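You operate a simulated robot arm through the tools that you are given. There is no shell and no other tool.

The job below is to be done with a simulated robot arm. You get a single attempt, and the scene is never put back.

Task
Clamp the silver nut in the holder and grease its top.
Fine: round brush, grease from the tin, brush back in its spot. Set down upright: round brush. A coat counts when it lies all over at full strength: go over it till it gets no stronger.

Only the result counts: the job must be done as asked and must still hold three seconds after the hand-in. Knocking over, shifting, dropping, spilling or breaking anything else fails it.

Robot
A 6-joint arm with a two-finger parallel gripper, fixed in place. Base frame: the origin is at the foot of the arm, x ahead of it, y to its left, z up; the work surface is at about z = 0.85. Lengths are in m, angles in rad, forces in N, time in s.
With the tool pointing down near the work surface it reaches from about 0.26 to 0.68 m from the base axis. Its first joint turns from -1.152 to 1.152 rad. Payload 2.9 kg.
Tool frame: the origin (TCP) lies between the finger pads and is the grasp point; the fingertips stand 0.03 m ahead of it; z points along the fingers, y is the line along which they close. The gripper opens to 0.11 m. The fingers are 0.02 m wide and 0.01 m thick; the gripper's body (0.048 by 0.112 m) begins 0.055 m behind the TCP.
Orientation is told as [roll, pitch, yaw] about the base's x, y, z axes, in that order, counted from this pose: with the fingers straight down and closing along the base's y, the tool's x points along the base's -x, its y along +y and its z along -z.

Tools
- The arm moves only by the tool servo_tool. Its argument "rows" is text: rows parted by semicolons, each of 7 numbers parted by spaces: the turn, a rotation vector about the tool's x, y, z in units of 4 degrees (1.0 is 4 degrees), then the shift along the tool's x, y, z in units of 50 mm (1.0 is 50 mm), then the opening in per cent of the stroke, from 0 (shut) to 100 (fully open). In form: ax ay az dx dy dz claw; .... A call has 1 to 20 rows; each row shifts and turns the commanded pose from where the row before left it, along the tool's axes as they then stand. A call with a number of a shift or a turn outside -1 to 1 is refused whole. Rows are played at 5 a second. More than 0.05 m and 0.15 rad between two rows, or a gripper value outside its range, and nothing of the call is played. Where a pose cannot be reached the arm comes as near as it can. A force on the tool above 40 N (or 10 N above the force at the start of the call, whichever is more), or a blocked arm, ends the call early, and 0.2 s more pass. Each finger travels about 0.108 m/s and halts on what it meets, pressing with about 45 N; the grip force reading is that of the motor and also rises with nothing between the fingers. The clock runs only during rows and for 0.2 s after the last one: add rows that do not move to give the fingers time. The reply holds the time, the measured pose of the TCP, the force on the tool along the base axes, the opening and the grip force, in the units named above and with some noise, with the torque about the TCP (base axes, N m) and any sound that the robot's microphone picked up, and new pictures: "views" is both (left out), scene, wrist or none.
- Cameras (640 x 400 px; columns grow to the right, rows downward): "scene" is fixed at [0.0548, 0.4359, 1.41]; the picture's right is [-0.91, -0.41, 0.00], its down [-0.16, 0.36, -0.92] and it looks along [0.38, -0.84, -0.39] (base axes); focal length 359 px, centre (320, 200). "wrist" rides on the gripper at [0.072, 0.017, -0.103] in the tool frame; the picture's right is [-0.23, 0.97, 0.00], its down [-0.76, -0.18, -0.62] and it looks along [-0.61, -0.14, 0.78] (tool axes); focal length 222 px, centre (320, 200). There is no depth. A picture from a camera that has moved, and an enlarged one, comes with that camera's place and axes in the base frame and with its lens. The place of the scene camera against the robot may be out by one fixed shift of up to 0.025 m in any direction.
- inspect(camera, box): a new picture of the part [left, top, right, bottom] of that camera's present view, enlarged. It takes no simulated time.
- sign_off(): hands the job in; it is judged then, once.

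Places have to be worked out from the pictures, the camera data and where the tool is seen. Open the gripper and draw the arm clear of the work before you hand the job in, unless the task says otherwise.

The tools are called after "Emit:" by a JSON object that holds its "method" and its "body". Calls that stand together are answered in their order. servo_tool: Moves the arm, as the interface text tells. Its arguments: {"type":"object","properties":{"rows":{"type":"string"},"views":{"type":"string","enum":["both","scene","wrist","none"]}},"required":["rows"]} The other tools are called the same way: inspect (camera, box) takes an enlarged picture of a part of a camera's view; sign_off () hands the job in.

At the start:

```text
time: 0.0
eef_pos: [0.4111, -0.2305, 1.2026]
tcp_rot: [0.001, -0.001, 0.0]
ft_force: [-0.2, 0.1, 0.3]
ft_torque: [-0.05, -0.01, 0.02]
grip_width: 0.1101
gripper_force: 0.1
```

scene: 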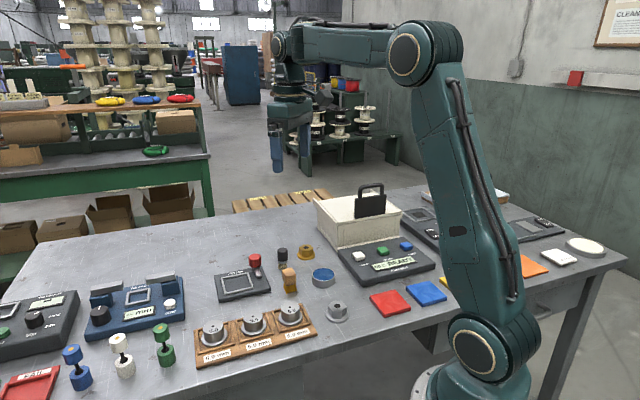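
wrist: 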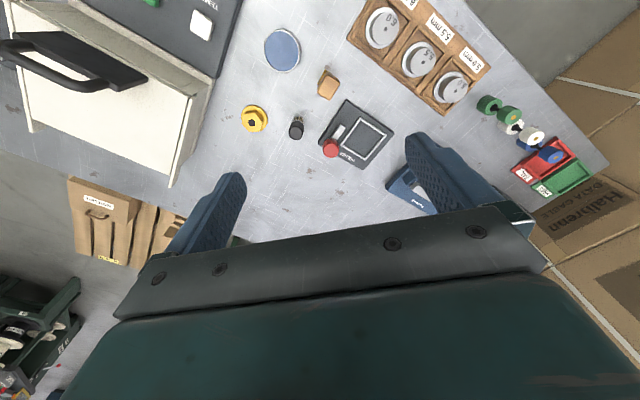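

I'll take enlarged looks at the scene first to identify the nut, holder, brushes and tin.

Emit:
{"method": "inspect", "body": {"camera": "scene", "box": [180, 220, 380, 345]}}

Emit:
{"method": "inspect", "body": {"camera": "scene", "box": [0, 260, 200, 400]}}

Emit:
{"method": "inspect", "body": {"camera": "wrist", "box": [220, 0, 420, 180]}}

Emit:
{"method": "inspect", "body": {"camera": "scene", "box": [300, 170, 620, 340]}}

```text
3.20 times, centred on (280, 282) of scene
camera zoom: at [0.0548, 0.4359, 1.41], right [-0.91, -0.41, 0.0], down [-0.16, 0.36, -0.92], along [0.38, -0.84, -0.39], focal length 1147 px, centre (448, -64)
```

zoom: 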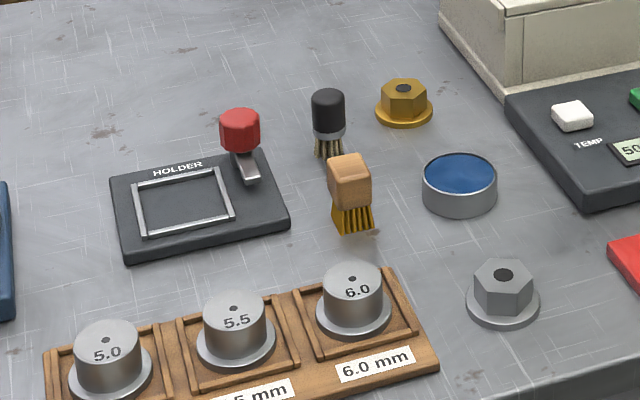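

```text
2.86 times, centred on (100, 330) of scene
camera zoom: at [0.0548, 0.4359, 1.41], right [-0.91, -0.41, 0.0], down [-0.16, 0.36, -0.92], along [0.38, -0.84, -0.39], focal length 1024 px, centre (949, -171)
```

zoom: 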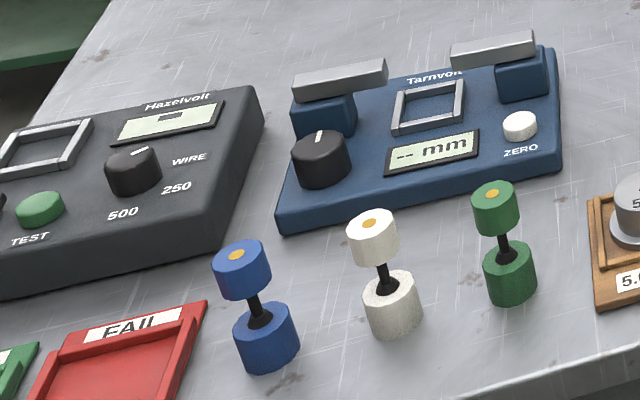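

```text
2.22 times, centred on (320, 90) of wrist
camera zoom: at [0.3382, -0.2141, 1.3043], right [0.23, 0.97, 0.0], down [0.76, -0.18, 0.62], along [0.61, -0.14, -0.78], focal length 494 px, centre (320, 444)
```

zoom: 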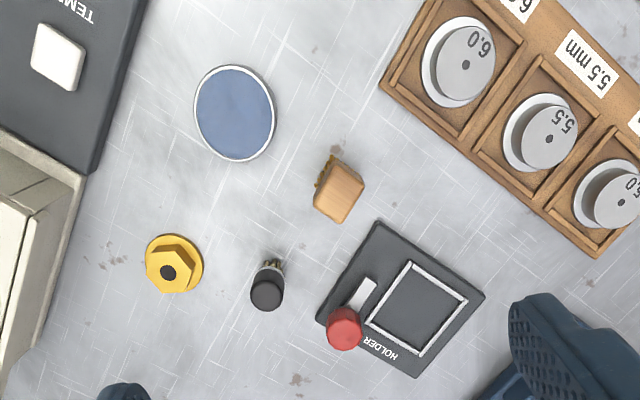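

```text
2.00 times, centred on (460, 255) of scene
camera zoom: at [0.0548, 0.4359, 1.41], right [-0.91, -0.41, 0.0], down [-0.16, 0.36, -0.92], along [0.38, -0.84, -0.39], focal length 717 px, centre (40, 90)
```

zoom: 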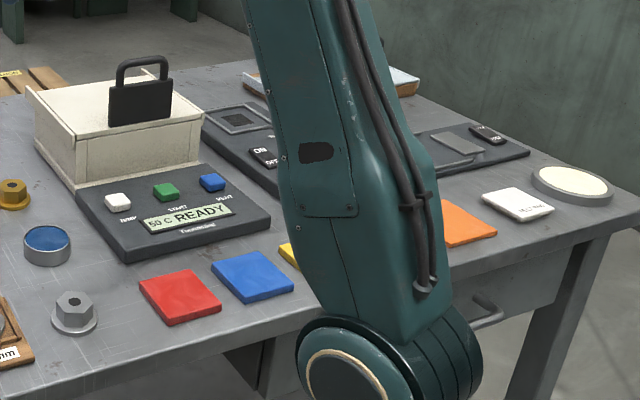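

The silver hex nut is near (0.28,-0.18), the holder near (0.54,-0.17), the blue grease tin near (0.36,-0.28) and the black round brush near (0.475,-0.29). I'll go lower for a better look at the holder and its red lever.

Emit:
{"method": "servo_tool", "body": {"rows": "0 0 0 0.155 0.4 0.75 100; 0 0 0 0.155 0.4 0.75 100; 0 0 0 0.155 0.4 0.75 100; 0 0 0 0.155 0.4 0.75 100; 0 0 0 0 0 0 100; 0 0 0 0 0 0 100"}}

Emit:
{"method": "inspect", "body": {"camera": "wrist", "box": [220, 80, 460, 230]}}

Emit:
{"method": "inspect", "body": {"camera": "scene", "box": [200, 240, 300, 305]}}

```text
time: 1.4
eef_pos: [0.3798, -0.1534, 1.0501]
tcp_rot: [0.0, 0.001, 0.001]
ft_force: [-0.6, 0.7, -0.6]
ft_torque: [0.01, -0.01, 0.0]
grip_width: 0.11
gripper_force: 0.1
camera wrist: at [0.3075, -0.1366, 1.1533], right [0.23, 0.97, 0.0], down [0.76, -0.18, 0.62], along [0.61, -0.14, -0.78], focal length 222 px, centre (320, 200)
```

scene: 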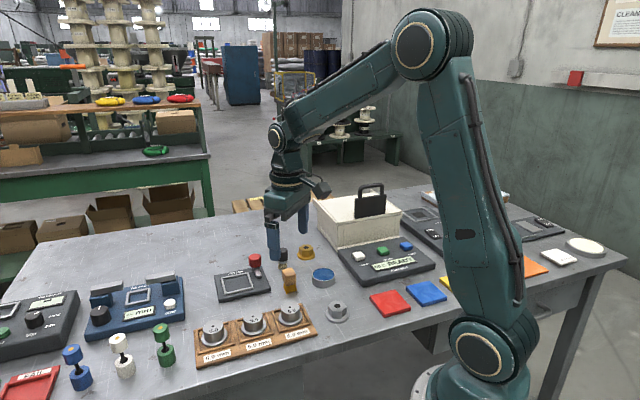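
wrist: 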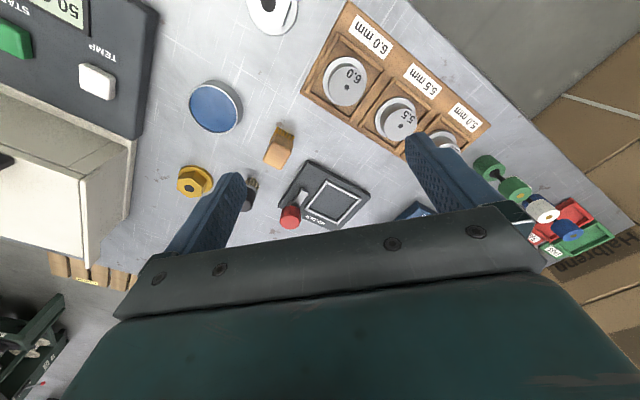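

```text
2.67 times, centred on (340, 155) of wrist
camera zoom: at [0.3075, -0.1366, 1.1533], right [0.23, 0.97, 0.0], down [0.76, -0.18, 0.62], along [0.61, -0.14, -0.78], focal length 592 px, centre (267, 320)
```

zoom: 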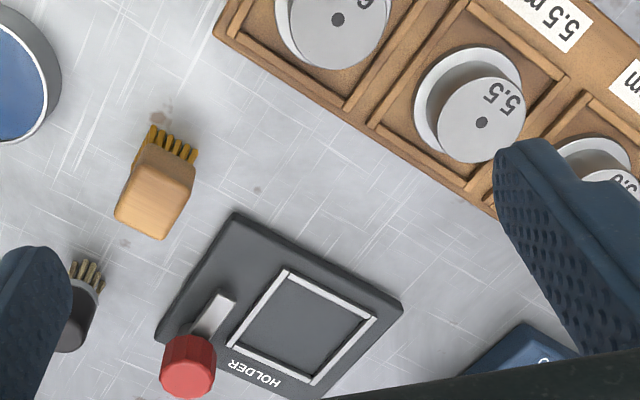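

```text
6.15 times, centred on (250, 272) of scene
camera zoom: at [0.0548, 0.4359, 1.41], right [-0.91, -0.41, 0.0], down [-0.16, 0.36, -0.92], along [0.38, -0.84, -0.39], focal length 2207 px, centre (751, -246)
```

zoom: 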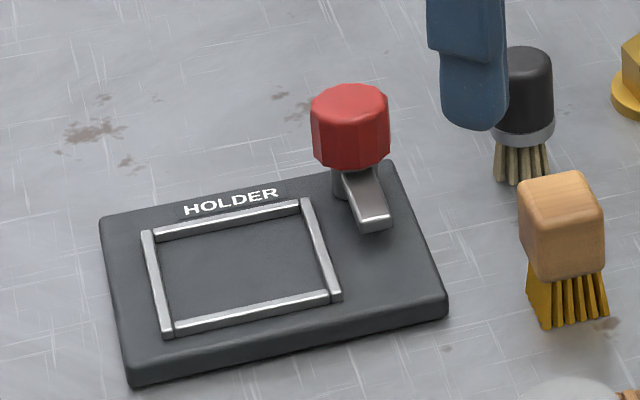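

The holder frame is a ~64 mm square turned 45°, centred near (0.545,-0.168), with a red knob carrying a clamp bar at its label side. I'll move the camera almost over it for accurate measurements.

Emit:
{"method": "servo_tool", "body": {"rows": "0 0 0 -0.7 -0.235 0.1 100; 0 0 0 -0.7 -0.235 0.1 100; 0 0 0 -0.7 -0.235 0.1 100; 0 0 0 -0.7 -0.235 0.1 100; 0 0 0 0 0 0 100; 0 0 0 0 0 0 100", "views": "wrist"}}

Emit:
{"method": "inspect", "body": {"camera": "wrist", "box": [220, 50, 440, 190]}}

Emit:
{"method": "inspect", "body": {"camera": "wrist", "box": [150, 0, 370, 140]}}

```text
time: 2.8
eef_pos: [0.5222, -0.1954, 1.0312]
tcp_rot: [0.001, 0.0, 0.0]
ft_force: [0.0, 0.1, -0.5]
ft_torque: [-0.02, 0.03, 0.01]
grip_width: 0.1098
gripper_force: 0.1
camera wrist: at [0.4499, -0.1802, 1.1344], right [0.23, 0.97, 0.0], down [0.76, -0.18, 0.62], along [0.61, -0.14, -0.78], focal length 222 px, centre (320, 200)
```

wrist: 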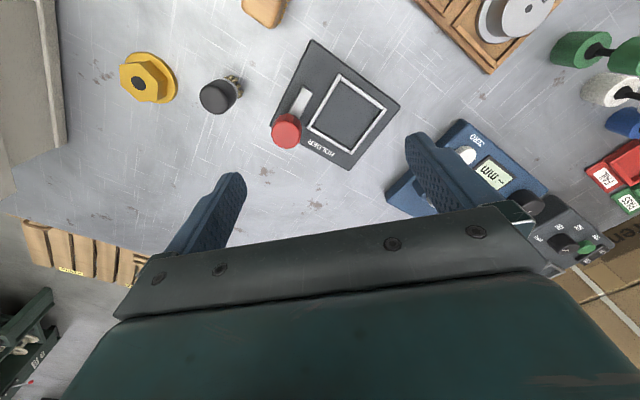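

```text
2.86 times, centred on (330, 120) of wrist
camera zoom: at [0.4499, -0.1802, 1.1344], right [0.23, 0.97, 0.0], down [0.76, -0.18, 0.62], along [0.61, -0.14, -0.78], focal length 635 px, centre (291, 429)
```

zoom: 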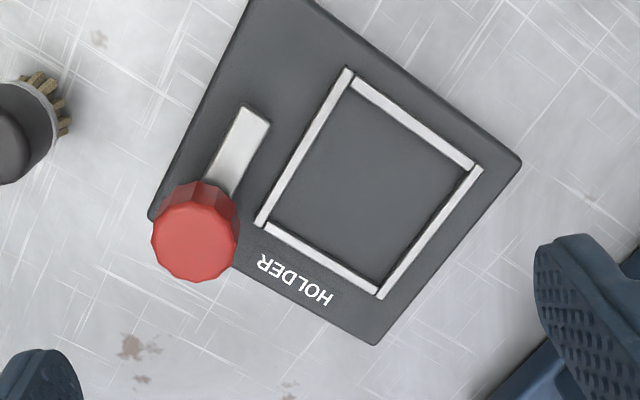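

```text
2.86 times, centred on (260, 70) of wrist
camera zoom: at [0.4499, -0.1802, 1.1344], right [0.23, 0.97, 0.0], down [0.76, -0.18, 0.62], along [0.61, -0.14, -0.78], focal length 635 px, centre (491, 571)
```

zoom: 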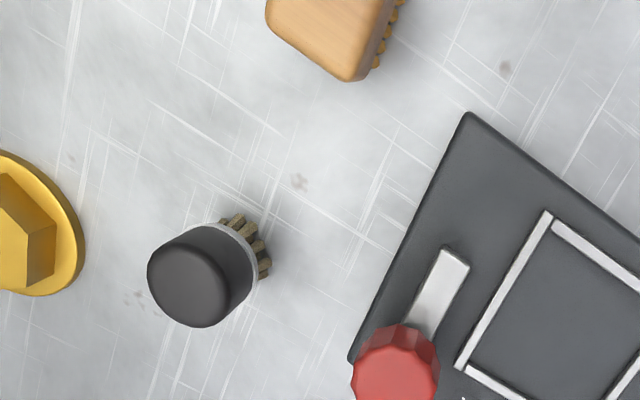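

Measured: frame centre (0.544,-0.170), knob axis (0.537,-0.240) with top about z 0.893, clamp bar 50 mm long pointing at 136°, and round brush at (0.484,-0.291). Next I'll look at the nut and tin from closer above.

Emit:
{"method": "servo_tool", "body": {"rows": "0 0 0 0.85 0 0 100; 0 0 0 0.85 0 0 100; 0 0 0 0.85 0 0 100; 0 0 0 0.85 0 0 100; 0 0 0 0.85 0 0 100; 0 0 0 0 0 0 100; 0 0 0 0 0 0 100", "views": "wrist"}}

Emit:
{"method": "inspect", "body": {"camera": "wrist", "box": [230, 0, 450, 140]}}

Emit:
{"method": "inspect", "body": {"camera": "wrist", "box": [130, 40, 350, 180]}}

```text
time: 4.4
eef_pos: [0.3074, -0.1971, 1.0328]
tcp_rot: [0.0, 0.002, -0.001]
ft_force: [0.2, 0.0, 0.0]
ft_torque: [0.01, 0.01, 0.02]
grip_width: 0.1099
gripper_force: 0.0
camera wrist: at [0.2343, -0.1808, 1.1361], right [0.23, 0.97, 0.0], down [0.76, -0.18, 0.62], along [0.61, -0.14, -0.78], focal length 222 px, centre (320, 200)
```

wrist: 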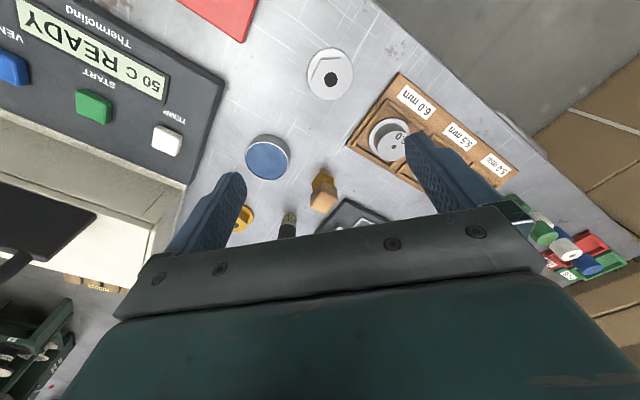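

```text
2.86 times, centred on (340, 70) of wrist
camera zoom: at [0.2343, -0.1808, 1.1361], right [0.23, 0.97, 0.0], down [0.76, -0.18, 0.62], along [0.61, -0.14, -0.78], focal length 635 px, centre (263, 571)
```

zoom: 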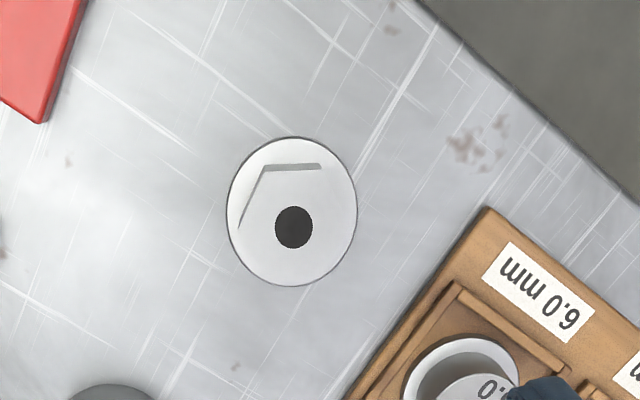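

```text
2.86 times, centred on (240, 110) of wrist
camera zoom: at [0.2343, -0.1808, 1.1361], right [0.23, 0.97, 0.0], down [0.76, -0.18, 0.62], along [0.61, -0.14, -0.78], focal length 635 px, centre (549, 457)
```

zoom: 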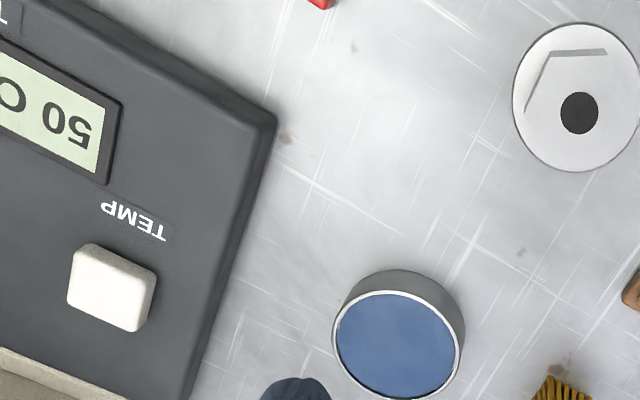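

The nut sits at about (0.280,-0.180), flange Ø51 mm, hex about 39 mm across flats; the tin is at about (0.3565,-0.2815) with its rim near z 0.87. I'll check the hex orientation more exactly before grasping.

Emit:
{"method": "inspect", "body": {"camera": "wrist", "box": [300, 40, 364, 104]}}

Emit:
{"method": "inspect", "body": {"camera": "scene", "box": [305, 285, 369, 335]}}

```text
6.25 times, centred on (332, 72) of wrist
camera zoom: at [0.2343, -0.1808, 1.1361], right [0.23, 0.97, 0.0], down [0.76, -0.18, 0.62], along [0.61, -0.14, -0.78], focal length 1388 px, centre (245, 1000)
```

zoom: 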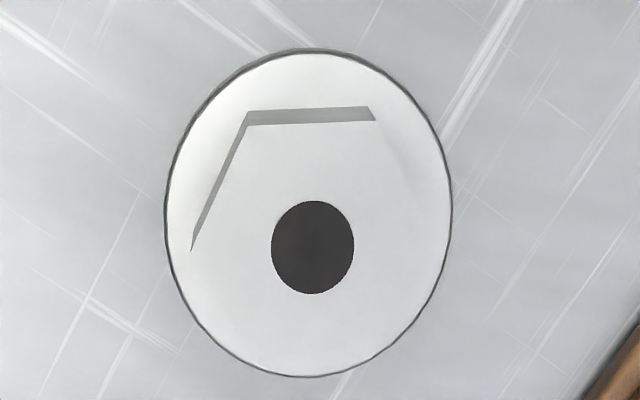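

```text
8.00 times, centred on (337, 310) of scene
camera zoom: at [0.0548, 0.4359, 1.41], right [-0.91, -0.41, 0.0], down [-0.16, 0.36, -0.92], along [0.38, -0.84, -0.39], focal length 2869 px, centre (184, -680)
```

zoom: 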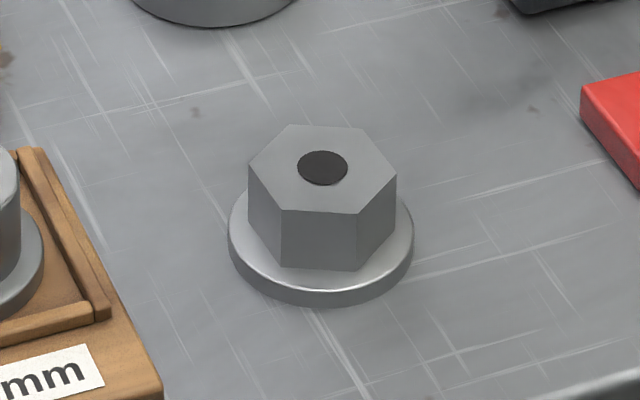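

The hex flats' normals lie at about 49°, 109° and 169°; the nut centre is (0.281,-0.180), its top near z 0.873. I'll go above it, turn the gripper by +19.4° so it closes on the flats, and check.

Emit:
{"method": "servo_tool", "body": {"rows": "0 0 0 0.264 0.171 0.83 60; 0 0 0 0.264 0.171 0.83 60; 0 0 -0.97 0 0 0 60; 0 0 -0.97 0 0 0 60; 0 0 -0.97 0 0 0 60; 0 0 -0.97 0 0 0 60; 0 0 -0.97 0 0 0 60; 0 0 0 0 0 0 60; 0 0 0 0 0 0 60"}}

Emit:
{"method": "inspect", "body": {"camera": "wrist", "box": [220, 80, 440, 220]}}

```text
time: 6.4
eef_pos: [0.2808, -0.1803, 0.949]
tcp_rot: [0.0, -0.001, 0.338]
ft_force: [-0.1, 0.3, -0.2]
ft_torque: [0.01, 0.01, 0.02]
grip_width: 0.0662
gripper_force: 0.1
camera wrist: at [0.2062, -0.1892, 1.0511], right [-0.11, 0.99, 0.0], down [0.78, 0.09, 0.62], along [0.62, 0.07, -0.78], focal length 222 px, centre (320, 200)
```

scene: 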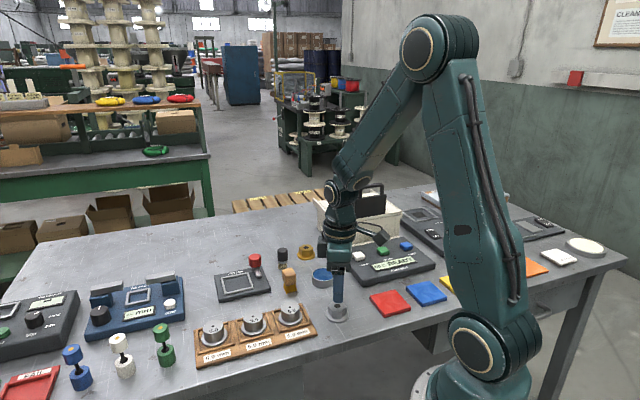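
wrist: 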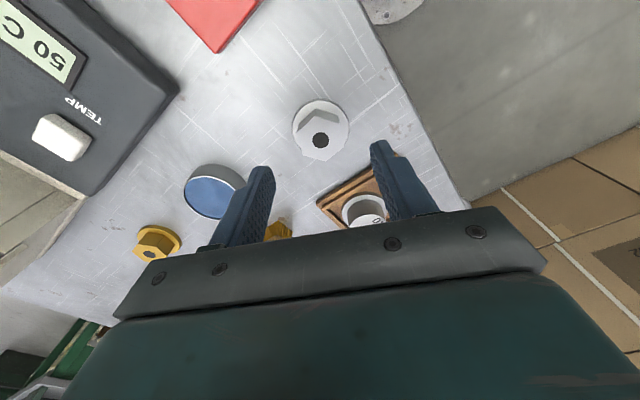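

```text
2.86 times, centred on (330, 150) of wrist
camera zoom: at [0.2062, -0.1892, 1.0511], right [-0.11, 0.99, 0.0], down [0.78, 0.09, 0.62], along [0.62, 0.07, -0.78], focal length 635 px, centre (291, 343)
```

zoom: 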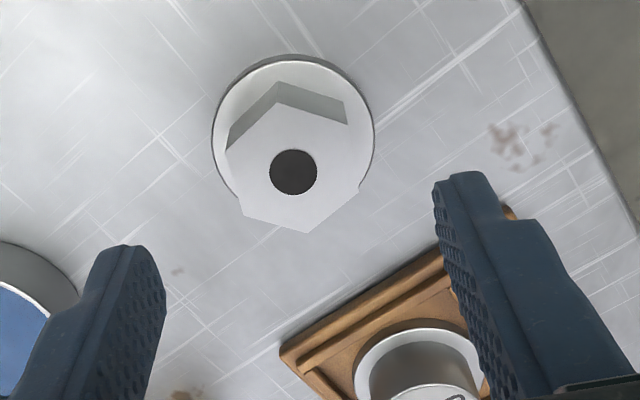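

The gripper is aligned over the nut. I'll descend to TCP z 0.888 (tips just above the flange) and check before closing.

Emit:
{"method": "servo_tool", "body": {"rows": "0 0 0 0 0 0.6 60; 0 0 0 0 0 0.6 60; 0 0 0 0 0 0 60; 0 0 0 0 0 0 60"}}

Emit:
{"method": "inspect", "body": {"camera": "wrist", "box": [240, 90, 420, 220]}}

Emit:
{"method": "inspect", "body": {"camera": "scene", "box": [290, 260, 380, 335]}}

```text
time: 7.4
eef_pos: [0.2797, -0.1797, 0.8858]
tcp_rot: [0.0, 0.001, 0.339]
ft_force: [0.4, 0.4, -0.2]
ft_torque: [-0.01, 0.0, 0.03]
grip_width: 0.0661
gripper_force: 0.0
camera wrist: at [0.2064, -0.1885, 0.9901], right [-0.11, 0.99, 0.0], down [0.78, 0.09, 0.62], along [0.62, 0.07, -0.78], focal length 222 px, centre (320, 200)
```

scene: 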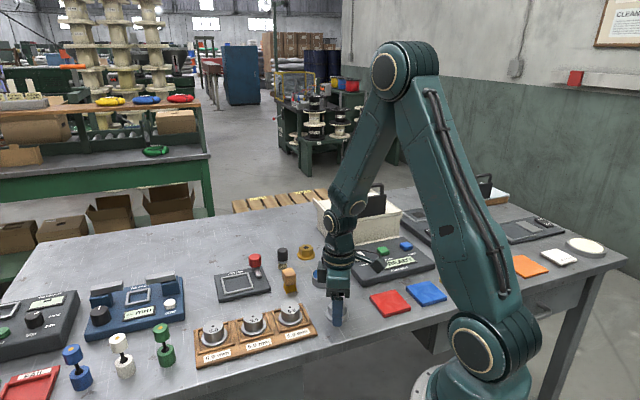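
wrist: 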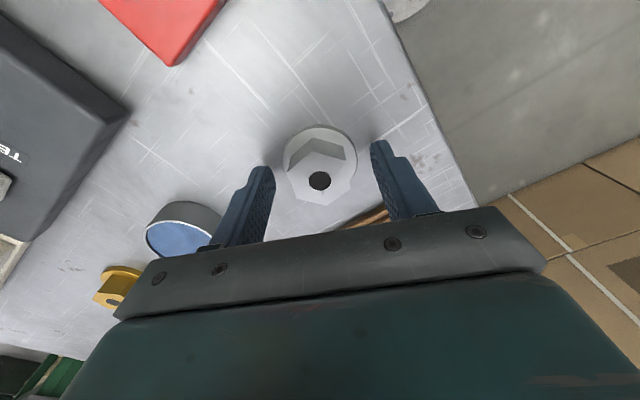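

```text
3.08 times, centred on (330, 155) of wrist
camera zoom: at [0.2064, -0.1885, 0.9901], right [-0.11, 0.99, 0.0], down [0.78, 0.09, 0.62], along [0.62, 0.07, -0.78], focal length 684 px, centre (289, 338)
```

zoom: 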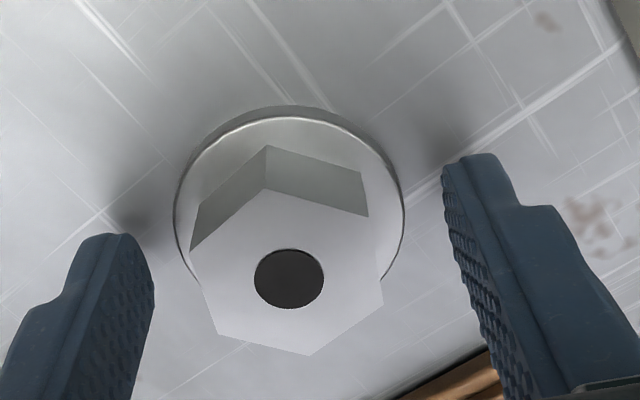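

```text
5.33 times, centred on (335, 298) of scene
camera zoom: at [0.0548, 0.4359, 1.41], right [-0.91, -0.41, 0.0], down [-0.16, 0.36, -0.92], along [0.38, -0.84, -0.39], focal length 1912 px, centre (240, -320)
```

zoom: 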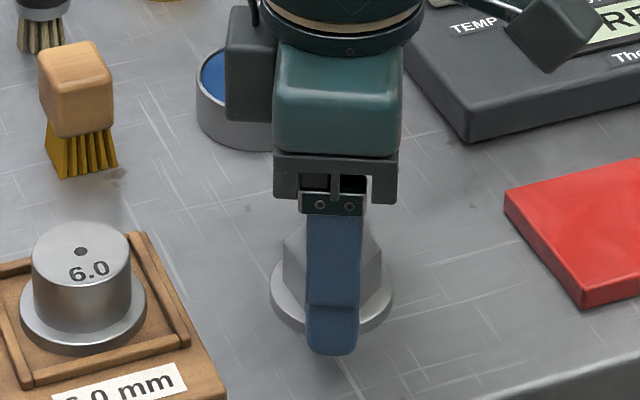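

The nut is centred between the fingers. I'll nudge 2 mm and close on it.

Emit:
{"method": "servo_tool", "body": {"rows": "0 0 0 -0.04 0 -0.03 60; 0 0 0 0 0 0 20; 0 0 0 0 0 0 20; 0 0 0 0 0 0 20; 0 0 0 0 0 0 20", "views": "wrist"}}

Emit:
{"method": "inspect", "body": {"camera": "wrist", "box": [240, 90, 420, 220]}}

```text
time: 8.6
eef_pos: [0.2813, -0.1784, 0.889]
tcp_rot: [0.001, 0.0, 0.337]
ft_force: [-0.7, -1.0, -1.1]
ft_torque: [-0.01, 0.02, 0.01]
grip_width: 0.0401
gripper_force: 44.7
camera wrist: at [0.2079, -0.1876, 0.9918], right [-0.11, 0.99, 0.0], down [0.78, 0.09, 0.62], along [0.62, 0.07, -0.78], focal length 222 px, centre (320, 200)
```

wrist: 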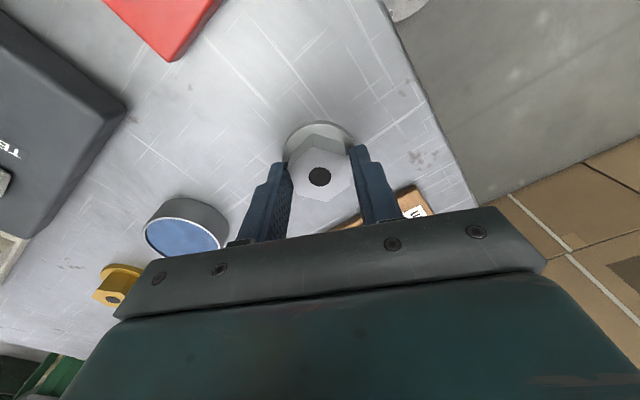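

```text
3.08 times, centred on (330, 155) of wrist
camera zoom: at [0.2079, -0.1876, 0.9918], right [-0.11, 0.99, 0.0], down [0.78, 0.09, 0.62], along [0.62, 0.07, -0.78], focal length 684 px, centre (289, 338)
```

zoom: 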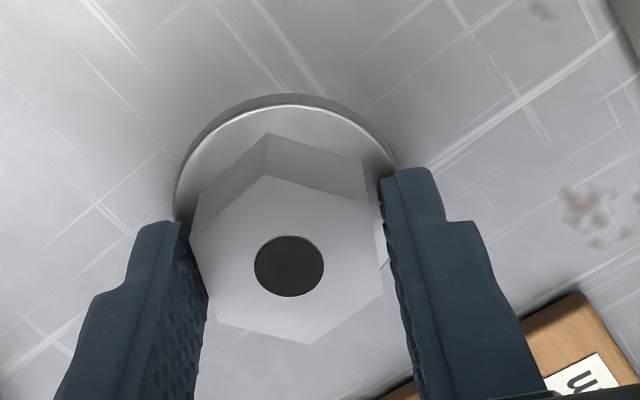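

The nut is gripped (width 0.040, 44.7 N) and centred. I'll lift it, turn to yaw +54° so a flat will face the knob, and carry it over the holder.

Emit:
{"method": "servo_tool", "body": {"rows": "0 0 0 0 0 -0.5 20; 0 0 0 0 0 -0.8 20; 0 0 0 0 0 -0.8 20; 0 0 -0.96 0 0 0 20; 0 0 -0.96 0 0 0 20; 0 0 -0.96 0 0 0 20; 0 0 -0.96 0 0 0 20; 0 0 -0.96 0 0 0 20; 0 0 -0.96 0 0 0 20; 0 0 -0.96 0 0 0 20; 0 0 -0.96 0 0 0 20; 0 0 -0.96 0 0 0 20; 0 0 0 0 0 0 20"}}

Emit:
{"method": "servo_tool", "body": {"rows": "0 0 0 -0.538 -0.689 0 20; 0 0 0 -0.538 -0.689 0 20; 0 0 0 -0.538 -0.689 0 20; 0 0 0 -0.538 -0.689 0 20; 0 0 0 -0.538 -0.689 0 20; 0 0 0 -0.538 -0.689 0 20; 0 0 0 0 0 0 20; 0 0 0 0 0 0 20"}}

Emit:
{"method": "inspect", "body": {"camera": "wrist", "box": [200, 80, 440, 230]}}

```text
time: 11.4
eef_pos: [0.2818, -0.1805, 0.9961]
tcp_rot: [0.003, 0.0, 0.943]
ft_force: [0.2, 0.2, -3.1]
ft_torque: [0.0, -0.02, -0.02]
grip_width: 0.0398
gripper_force: 45.4
camera wrist: at [0.2259, -0.229, 1.0987], right [-0.65, 0.76, 0.0], down [0.59, 0.51, 0.62], along [0.47, 0.41, -0.78], focal length 222 px, centre (320, 200)
```

scene: 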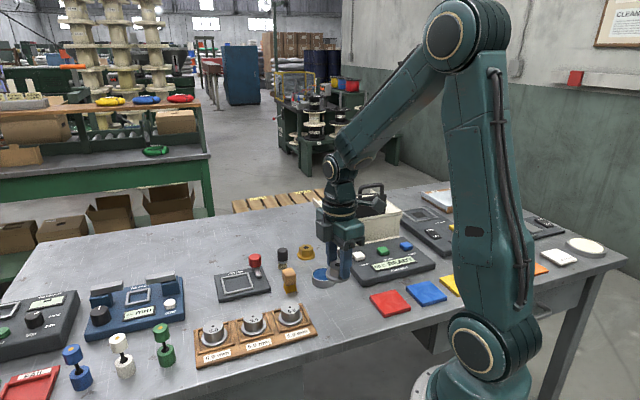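
wrist: 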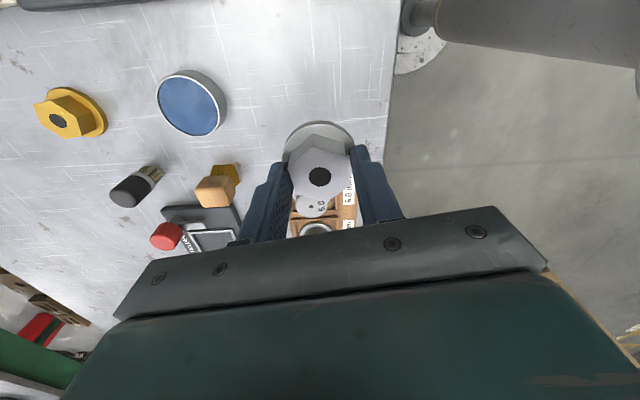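

```text
time: 13.2
eef_pos: [0.5454, -0.1687, 0.9926]
tcp_rot: [-0.001, 0.0, 0.943]
ft_force: [-0.5, 0.9, -1.9]
ft_torque: [-0.03, 0.01, 0.01]
grip_width: 0.0397
gripper_force: 44.8
camera wrist: at [0.4891, -0.2177, 1.096], right [-0.65, 0.76, 0.0], down [0.59, 0.51, 0.62], along [0.47, 0.41, -0.78], focal length 222 px, centre (320, 200)
```

scene: 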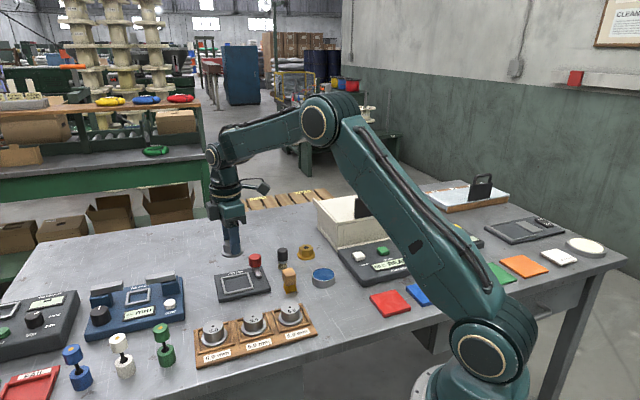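
wrist: 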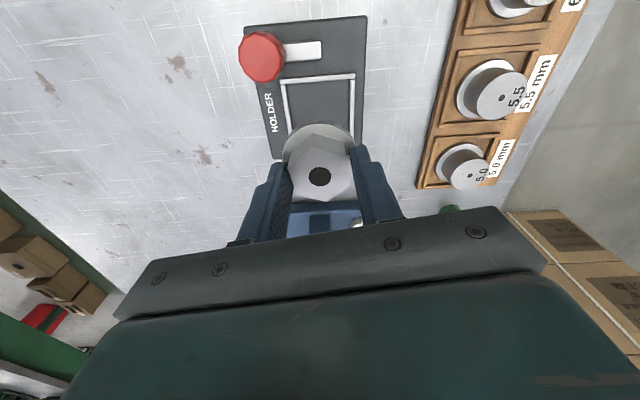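

```text
2.67 times, centred on (320, 155) of wrist
camera zoom: at [0.4891, -0.2177, 1.096], right [-0.65, 0.76, 0.0], down [0.59, 0.51, 0.62], along [0.47, 0.41, -0.78], focal length 592 px, centre (320, 320)
```

zoom: 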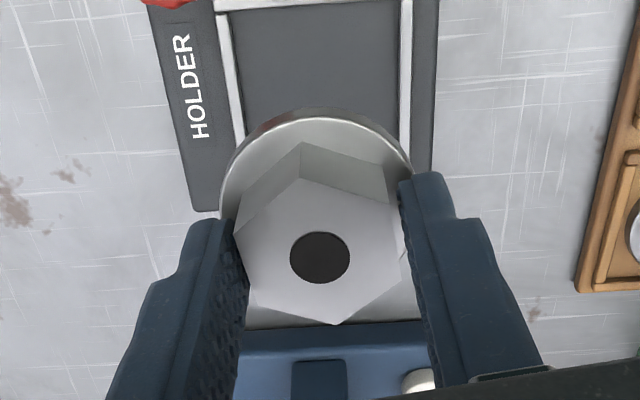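

The nut hangs over the frame; refined frame centre (0.544,-0.170) and knob (0.535,-0.239). I'll descend to about 12 mm above seating and compare flange with frame.

Emit:
{"method": "servo_tool", "body": {"rows": "0 0 0 0 0 0.78 20; 0 0 0 0 0 0.78 20; 0 0 0 0 0 0 20; 0 0 0 0 0 0 20; 0 0 0 0 0 0 20"}}

Emit:
{"method": "inspect", "body": {"camera": "wrist", "box": [240, 60, 400, 220]}}

Emit:
{"method": "inspect", "body": {"camera": "scene", "box": [200, 230, 290, 310]}}

```text
time: 14.4
eef_pos: [0.545, -0.1719, 0.916]
tcp_rot: [-0.001, 0.001, 0.943]
ft_force: [0.1, -0.2, -2.2]
ft_torque: [0.0, 0.03, 0.02]
grip_width: 0.0399
gripper_force: 44.7
camera wrist: at [0.4891, -0.221, 1.0185], right [-0.65, 0.76, 0.0], down [0.59, 0.51, 0.62], along [0.47, 0.41, -0.78], focal length 222 px, centre (320, 200)
```

scene: 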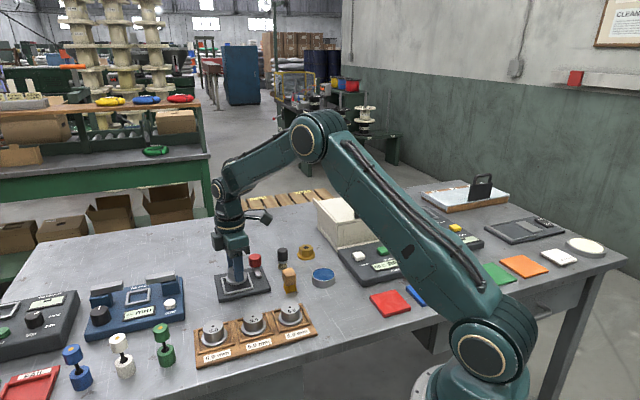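
wrist: 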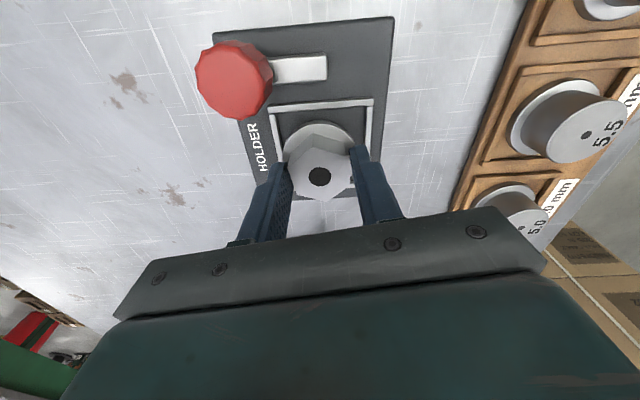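

```text
2.50 times, centred on (320, 140) of wrist
camera zoom: at [0.4891, -0.221, 1.0185], right [-0.65, 0.76, 0.0], down [0.59, 0.51, 0.62], along [0.47, 0.41, -0.78], focal length 555 px, centre (320, 350)
```

zoom: 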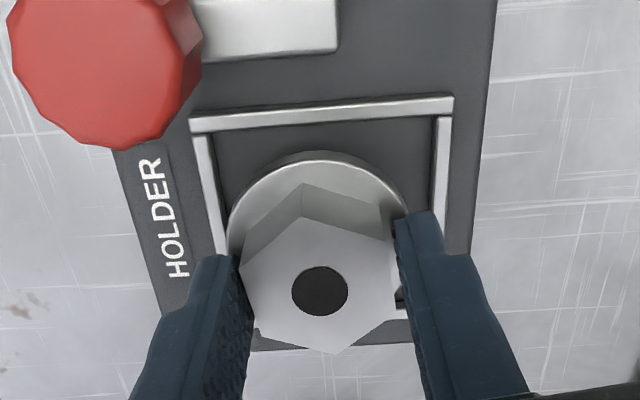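

```text
5.00 times, centred on (245, 270) of scene
camera zoom: at [0.0549, 0.4359, 1.41], right [-0.91, -0.41, 0.0], down [-0.16, 0.36, -0.92], along [0.38, -0.84, -0.39], focal length 1793 px, centre (695, -150)
```

zoom: 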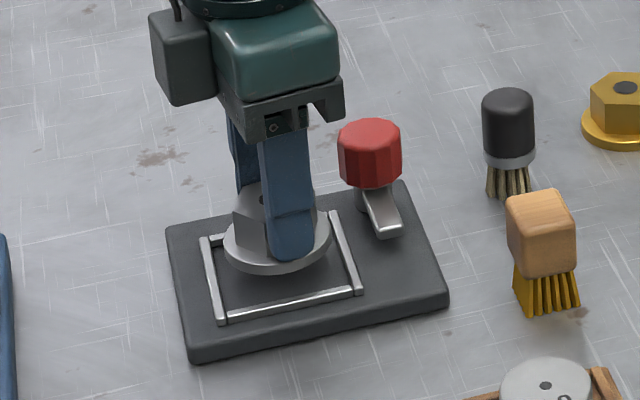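

Comparing flange and frame in the same picture, the frame centre lies ~3 mm to picture right and ~1.5 mm forward of the nut. I'll correct that and lower gently with small steps.

Emit:
{"method": "servo_tool", "body": {"rows": "0 0 0 -0.043 0.052 0 20; 0 0 0 0 0 0.12 20; 0 0 0 0 0 0.1 20; 0 0 0 0 0 0 20; 0 0 0 0 0 0 20", "views": "wrist"}}

Emit:
{"method": "inspect", "body": {"camera": "wrist", "box": [240, 60, 400, 220]}}

Emit:
{"method": "inspect", "body": {"camera": "scene", "box": [200, 230, 290, 310]}}

```text
time: 15.6
eef_pos: [0.5437, -0.1681, 0.9064]
tcp_rot: [-0.001, 0.001, 0.942]
ft_force: [-0.3, -0.2, -2.2]
ft_torque: [0.05, 0.02, 0.02]
grip_width: 0.0397
gripper_force: 45.1
camera wrist: at [0.4875, -0.2168, 1.0092], right [-0.65, 0.76, 0.0], down [0.59, 0.51, 0.62], along [0.47, 0.41, -0.78], focal length 222 px, centre (320, 200)
```

wrist: 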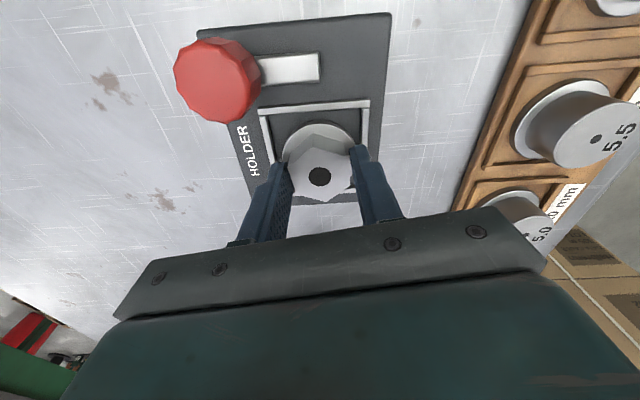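

```text
2.50 times, centred on (320, 140) of wrist
camera zoom: at [0.4875, -0.2168, 1.0092], right [-0.65, 0.76, 0.0], down [0.59, 0.51, 0.62], along [0.47, 0.41, -0.78], focal length 555 px, centre (320, 350)
```

zoom: 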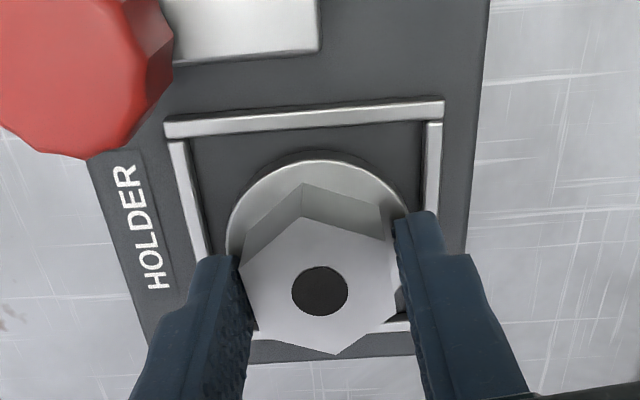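

```text
5.00 times, centred on (245, 270) of scene
camera zoom: at [0.0549, 0.4359, 1.41], right [-0.91, -0.41, 0.0], down [-0.16, 0.36, -0.92], along [0.38, -0.84, -0.39], focal length 1793 px, centre (695, -150)
```

zoom: 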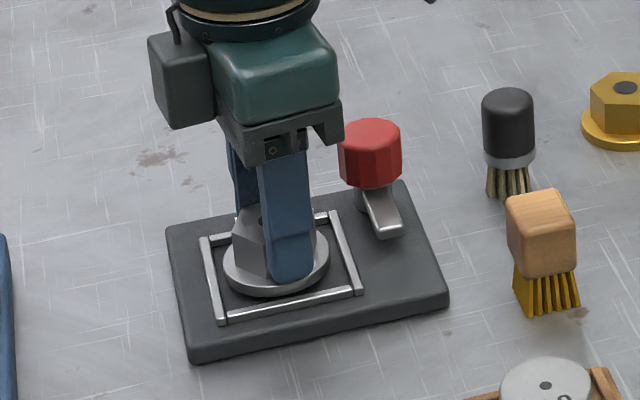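

Now centred within about 1 mm. I'll lower in small steps until the weight comes off onto the plate.

Emit:
{"method": "servo_tool", "body": {"rows": "0 0 0 0 -0.02 0.04 20; 0 0 0 0 0 0.04 20; 0 0 0 0 0 0 20", "views": "none"}}

Emit:
{"method": "servo_tool", "body": {"rows": "0 0 0 0 0 0.03 20; 0 0 0 0 0 0 20", "views": "scene"}}

Emit:
{"method": "inspect", "body": {"camera": "scene", "box": [200, 230, 290, 310]}}

```text
time: 16.4
eef_pos: [0.5434, -0.1686, 0.9024]
tcp_rot: [0.0, -0.001, 0.941]
ft_force: [-1.0, -0.7, 1.6]
ft_torque: [-0.03, 0.07, 0.02]
grip_width: 0.0399
gripper_force: 45.1
```

```text
time: 17.0
eef_pos: [0.5453, -0.1682, 0.9021]
tcp_rot: [-0.002, -0.002, 0.943]
ft_force: [-8.8, 2.6, 21.8]
ft_torque: [0.06, 0.56, 0.02]
grip_width: 0.0399
gripper_force: 45.1
```

scene: 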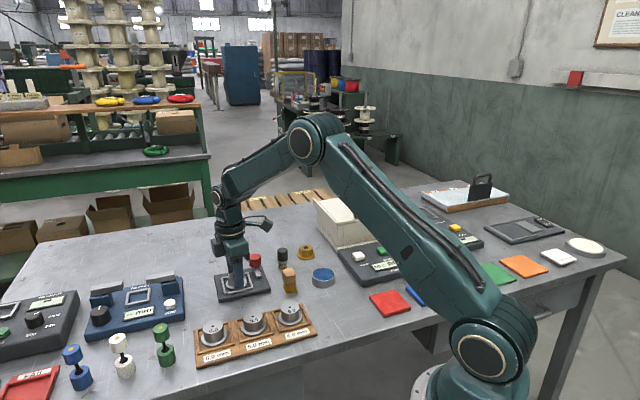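

```text
5.00 times, centred on (245, 270) of scene
camera zoom: at [0.0543, 0.4361, 1.41], right [-0.91, -0.41, 0.0], down [-0.16, 0.36, -0.92], along [0.38, -0.84, -0.39], focal length 1793 px, centre (695, -150)
```

zoom: 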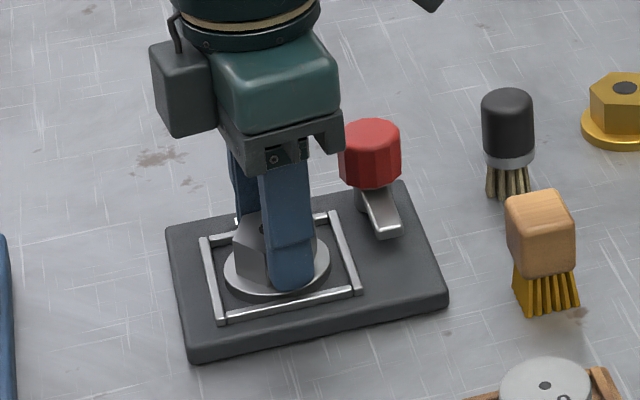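

Contact with 22 N: the nut is seated on the plate. I'll ease up 1 mm, open the gripper slightly, and rise.

Emit:
{"method": "servo_tool", "body": {"rows": "0 0 0 0 0 -0.025 20; 0 0 0 0 0 0 50; 0 0 0 0 0 0 50; 0 0 0 0 0 0 50; 0 0 0 0 0 -0.4 50; 0 0 0 0 0 -0.8 50; 0 0 0 0 0 -0.8 50; 0 0 0 0 0 0 50"}}

Emit:
{"method": "inspect", "body": {"camera": "wrist", "box": [220, 20, 420, 180]}}

Emit:
{"method": "inspect", "body": {"camera": "scene", "box": [200, 230, 290, 310]}}

```text
time: 18.8
eef_pos: [0.5431, -0.1694, 0.9994]
tcp_rot: [0.001, 0.0, 0.942]
ft_force: [0.8, 0.1, -0.1]
ft_torque: [0.0, 0.0, 0.03]
grip_width: 0.0548
gripper_force: 0.1
camera wrist: at [0.4877, -0.2187, 1.1025], right [-0.65, 0.76, 0.0], down [0.59, 0.51, 0.62], along [0.47, 0.41, -0.78], focal length 222 px, centre (320, 200)
```

scene: 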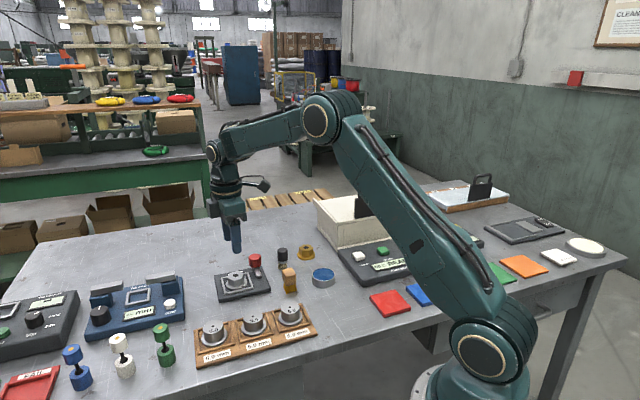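
wrist: 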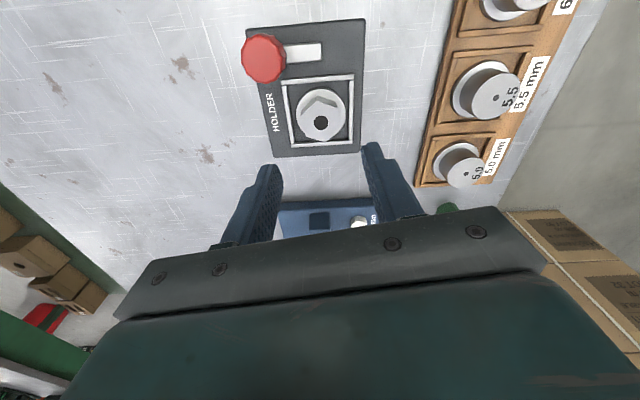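

```text
2.50 times, centred on (320, 100) of wrist
camera zoom: at [0.4877, -0.2187, 1.1025], right [-0.65, 0.76, 0.0], down [0.59, 0.51, 0.62], along [0.47, 0.41, -0.78], focal length 555 px, centre (320, 450)
```

zoom: 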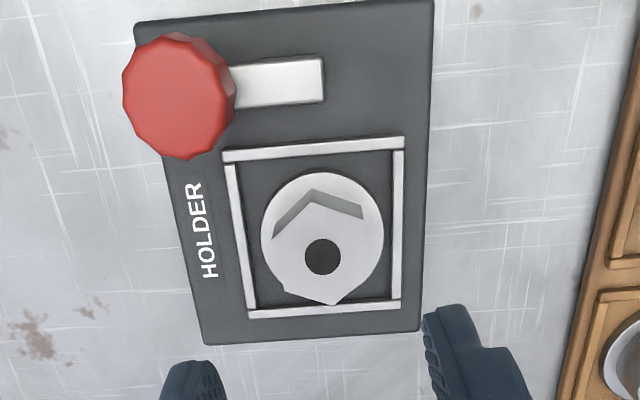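

```text
5.00 times, centred on (245, 270) of scene
camera zoom: at [0.0548, 0.4359, 1.41], right [-0.91, -0.41, 0.0], down [-0.16, 0.36, -0.92], along [0.38, -0.84, -0.39], focal length 1793 px, centre (695, -150)
```

zoom: 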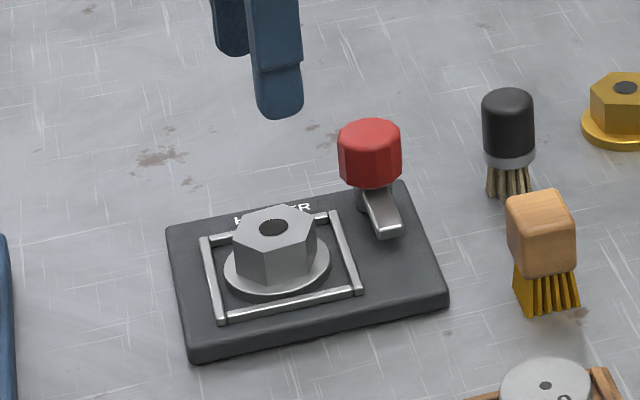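

The nut sits well centred in the frame. Now I go over the red knob (0.534,-0.238) and turn the gripper (yaw −46°) so the fingers straddle it across the bar.

Emit:
{"method": "servo_tool", "body": {"rows": "0 0 0 0.615 -0.334 0 50; 0 0 0 0.615 -0.334 0 50; 0 0 1 0 0 0 50; 0 0 1 0 0 0 50; 0 0 1 0 0 0 50; 0 0 1 0 0 0 50; 0 0 1 0 0 0 50; 0 0 1 0 0 0 50; 0 0 1 0 0 0 50; 0 0 1 0 0 0 50; 0 0 1 0 0 0 50; 0 0 1 0 0 0 50; 0 0 1 0 0 0 50; 0 0 1 0 0 0 50; 0 0 1 0 0 0 50; 0 0 1 0 0 0 50; 0 0 1 0 0 0 50; 0 0 1 0 0 0 50; 0 0 1 0 0 0 50; 0 0 1 0 0 0 50", "views": "none"}}

Emit:
{"method": "servo_tool", "body": {"rows": "0 0 1 0 0 0 50; 0 0 1 0 0 0 50; 0 0 1 0 0 0 50; 0 0 1 0 0 0 50; 0 0 1 0 0 0 50; 0 0 1 0 0 0 50; 0 0 1 0 0 0 50; 0 0 0 0 0 0.6 50; 0 0 0 0 0 0 50; 0 0 0 0 0 0 50"}}

Emit:
{"method": "inspect", "body": {"camera": "wrist", "box": [240, 80, 420, 220]}}

```text
time: 23.0
eef_pos: [0.5352, -0.2387, 1.0012]
tcp_rot: [0.0, 0.001, -0.316]
ft_force: [1.2, -0.4, -0.4]
ft_torque: [-0.04, -0.01, 0.02]
grip_width: 0.055
gripper_force: 0.1
```

```text
time: 25.2
eef_pos: [0.5341, -0.2367, 0.973]
tcp_rot: [0.001, 0.001, -0.804]
ft_force: [0.2, -0.2, 0.3]
ft_torque: [-0.02, 0.0, 0.0]
grip_width: 0.0551
gripper_force: 0.1
camera wrist: at [0.4964, -0.1741, 1.076], right [0.86, 0.51, 0.0], down [0.4, -0.67, 0.62], along [0.32, -0.53, -0.78], focal length 222 px, centre (320, 200)
```

scene: 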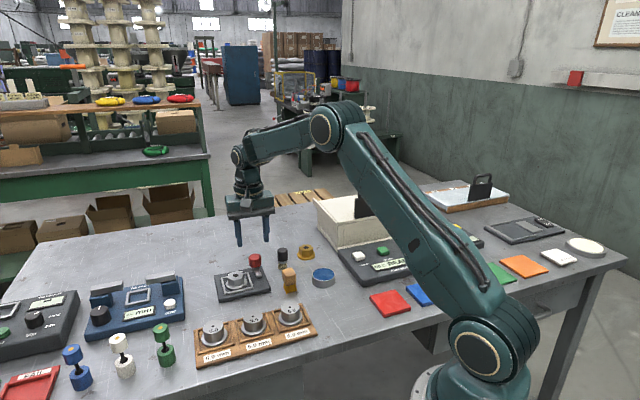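
wrist: 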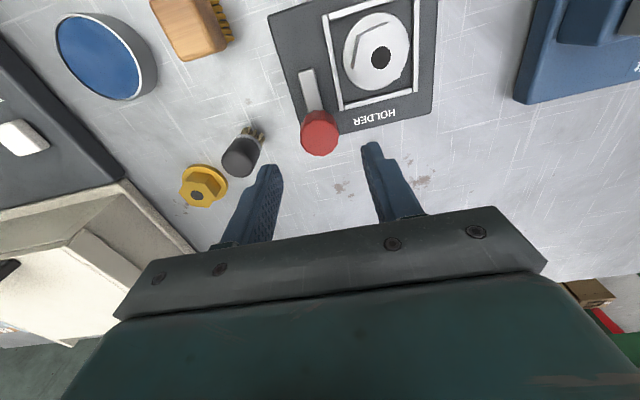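

```text
2.86 times, centred on (330, 150) of wrist
camera zoom: at [0.4964, -0.1741, 1.076], right [0.86, 0.51, 0.0], down [0.4, -0.67, 0.62], along [0.32, -0.53, -0.78], focal length 635 px, centre (291, 343)
```

zoom: 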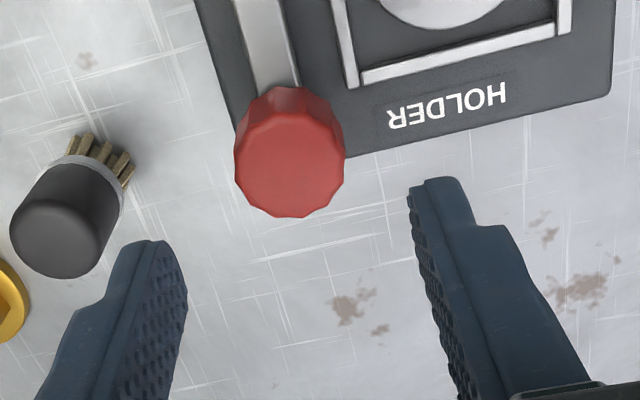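

The knob is centred between the fingers (2 mm forward correction). I'll descend to TCP z≈0.906 and close on the knob.

Emit:
{"method": "servo_tool", "body": {"rows": "0 0 0 -0.04 -0.02 0.6 50; 0 0 0 0 0 0.6 50; 0 0 0 0 0 0.1 50; 0 0 0 0 0 0 50; 0 0 0 0 0 0 50"}}

Emit:
{"method": "inspect", "body": {"camera": "scene", "box": [200, 230, 300, 310]}}

Emit:
{"method": "inspect", "body": {"camera": "wrist", "box": [240, 80, 420, 220]}}

```text
time: 26.4
eef_pos: [0.5327, -0.238, 0.9069]
tcp_rot: [-0.001, 0.0, -0.802]
ft_force: [0.4, -0.7, 0.0]
ft_torque: [0.02, -0.03, 0.0]
grip_width: 0.055
gripper_force: 0.1
camera wrist: at [0.4954, -0.1755, 1.0099], right [0.86, 0.51, 0.0], down [0.4, -0.67, 0.62], along [0.32, -0.53, -0.78], focal length 222 px, centre (320, 200)
```

scene: 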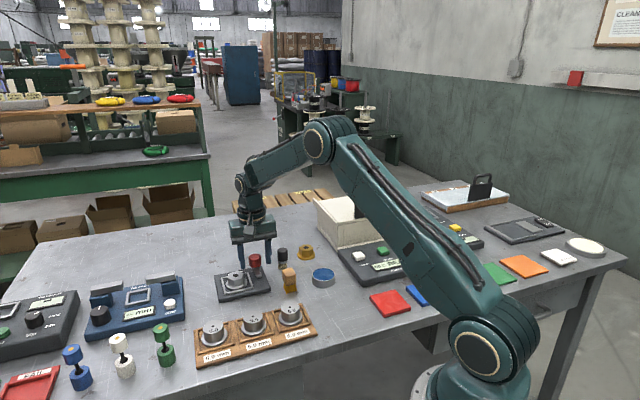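
wrist: 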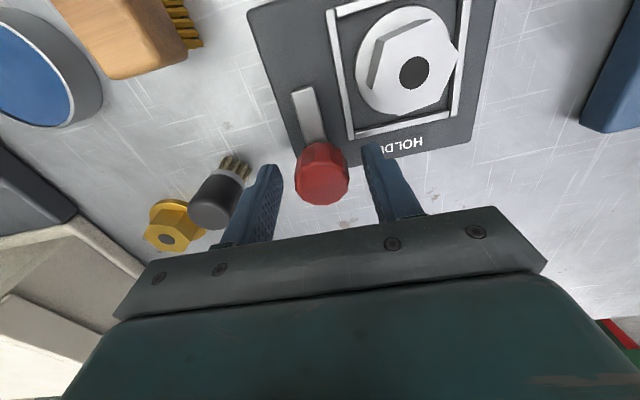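

```text
5.00 times, centred on (250, 270) of scene
camera zoom: at [0.0548, 0.4359, 1.41], right [-0.91, -0.41, 0.0], down [-0.16, 0.36, -0.92], along [0.38, -0.84, -0.39], focal length 1793 px, centre (670, -150)
```

zoom: 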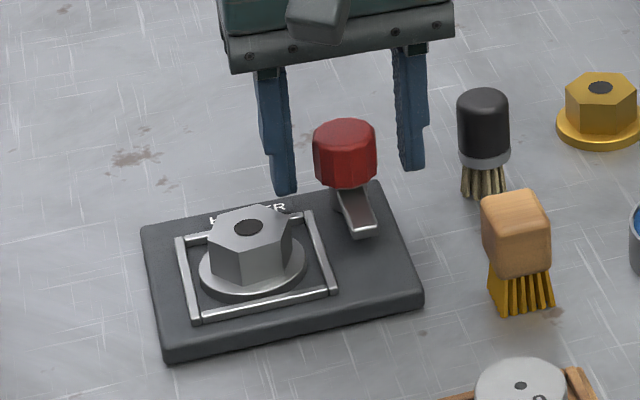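

```text
2.86 times, centred on (330, 150) of wrist
camera zoom: at [0.4954, -0.1755, 1.0099], right [0.86, 0.51, 0.0], down [0.4, -0.67, 0.62], along [0.32, -0.53, -0.78], focal length 635 px, centre (291, 343)
```

zoom: 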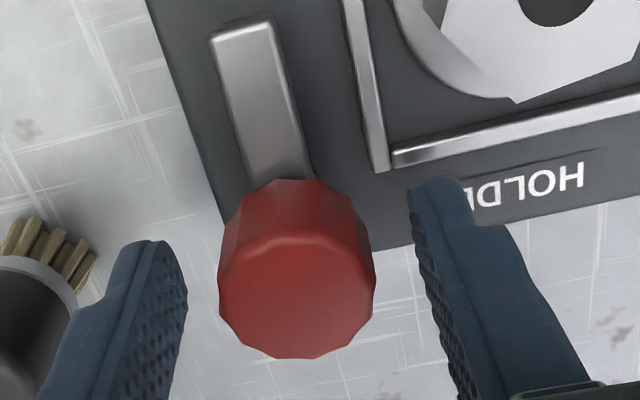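

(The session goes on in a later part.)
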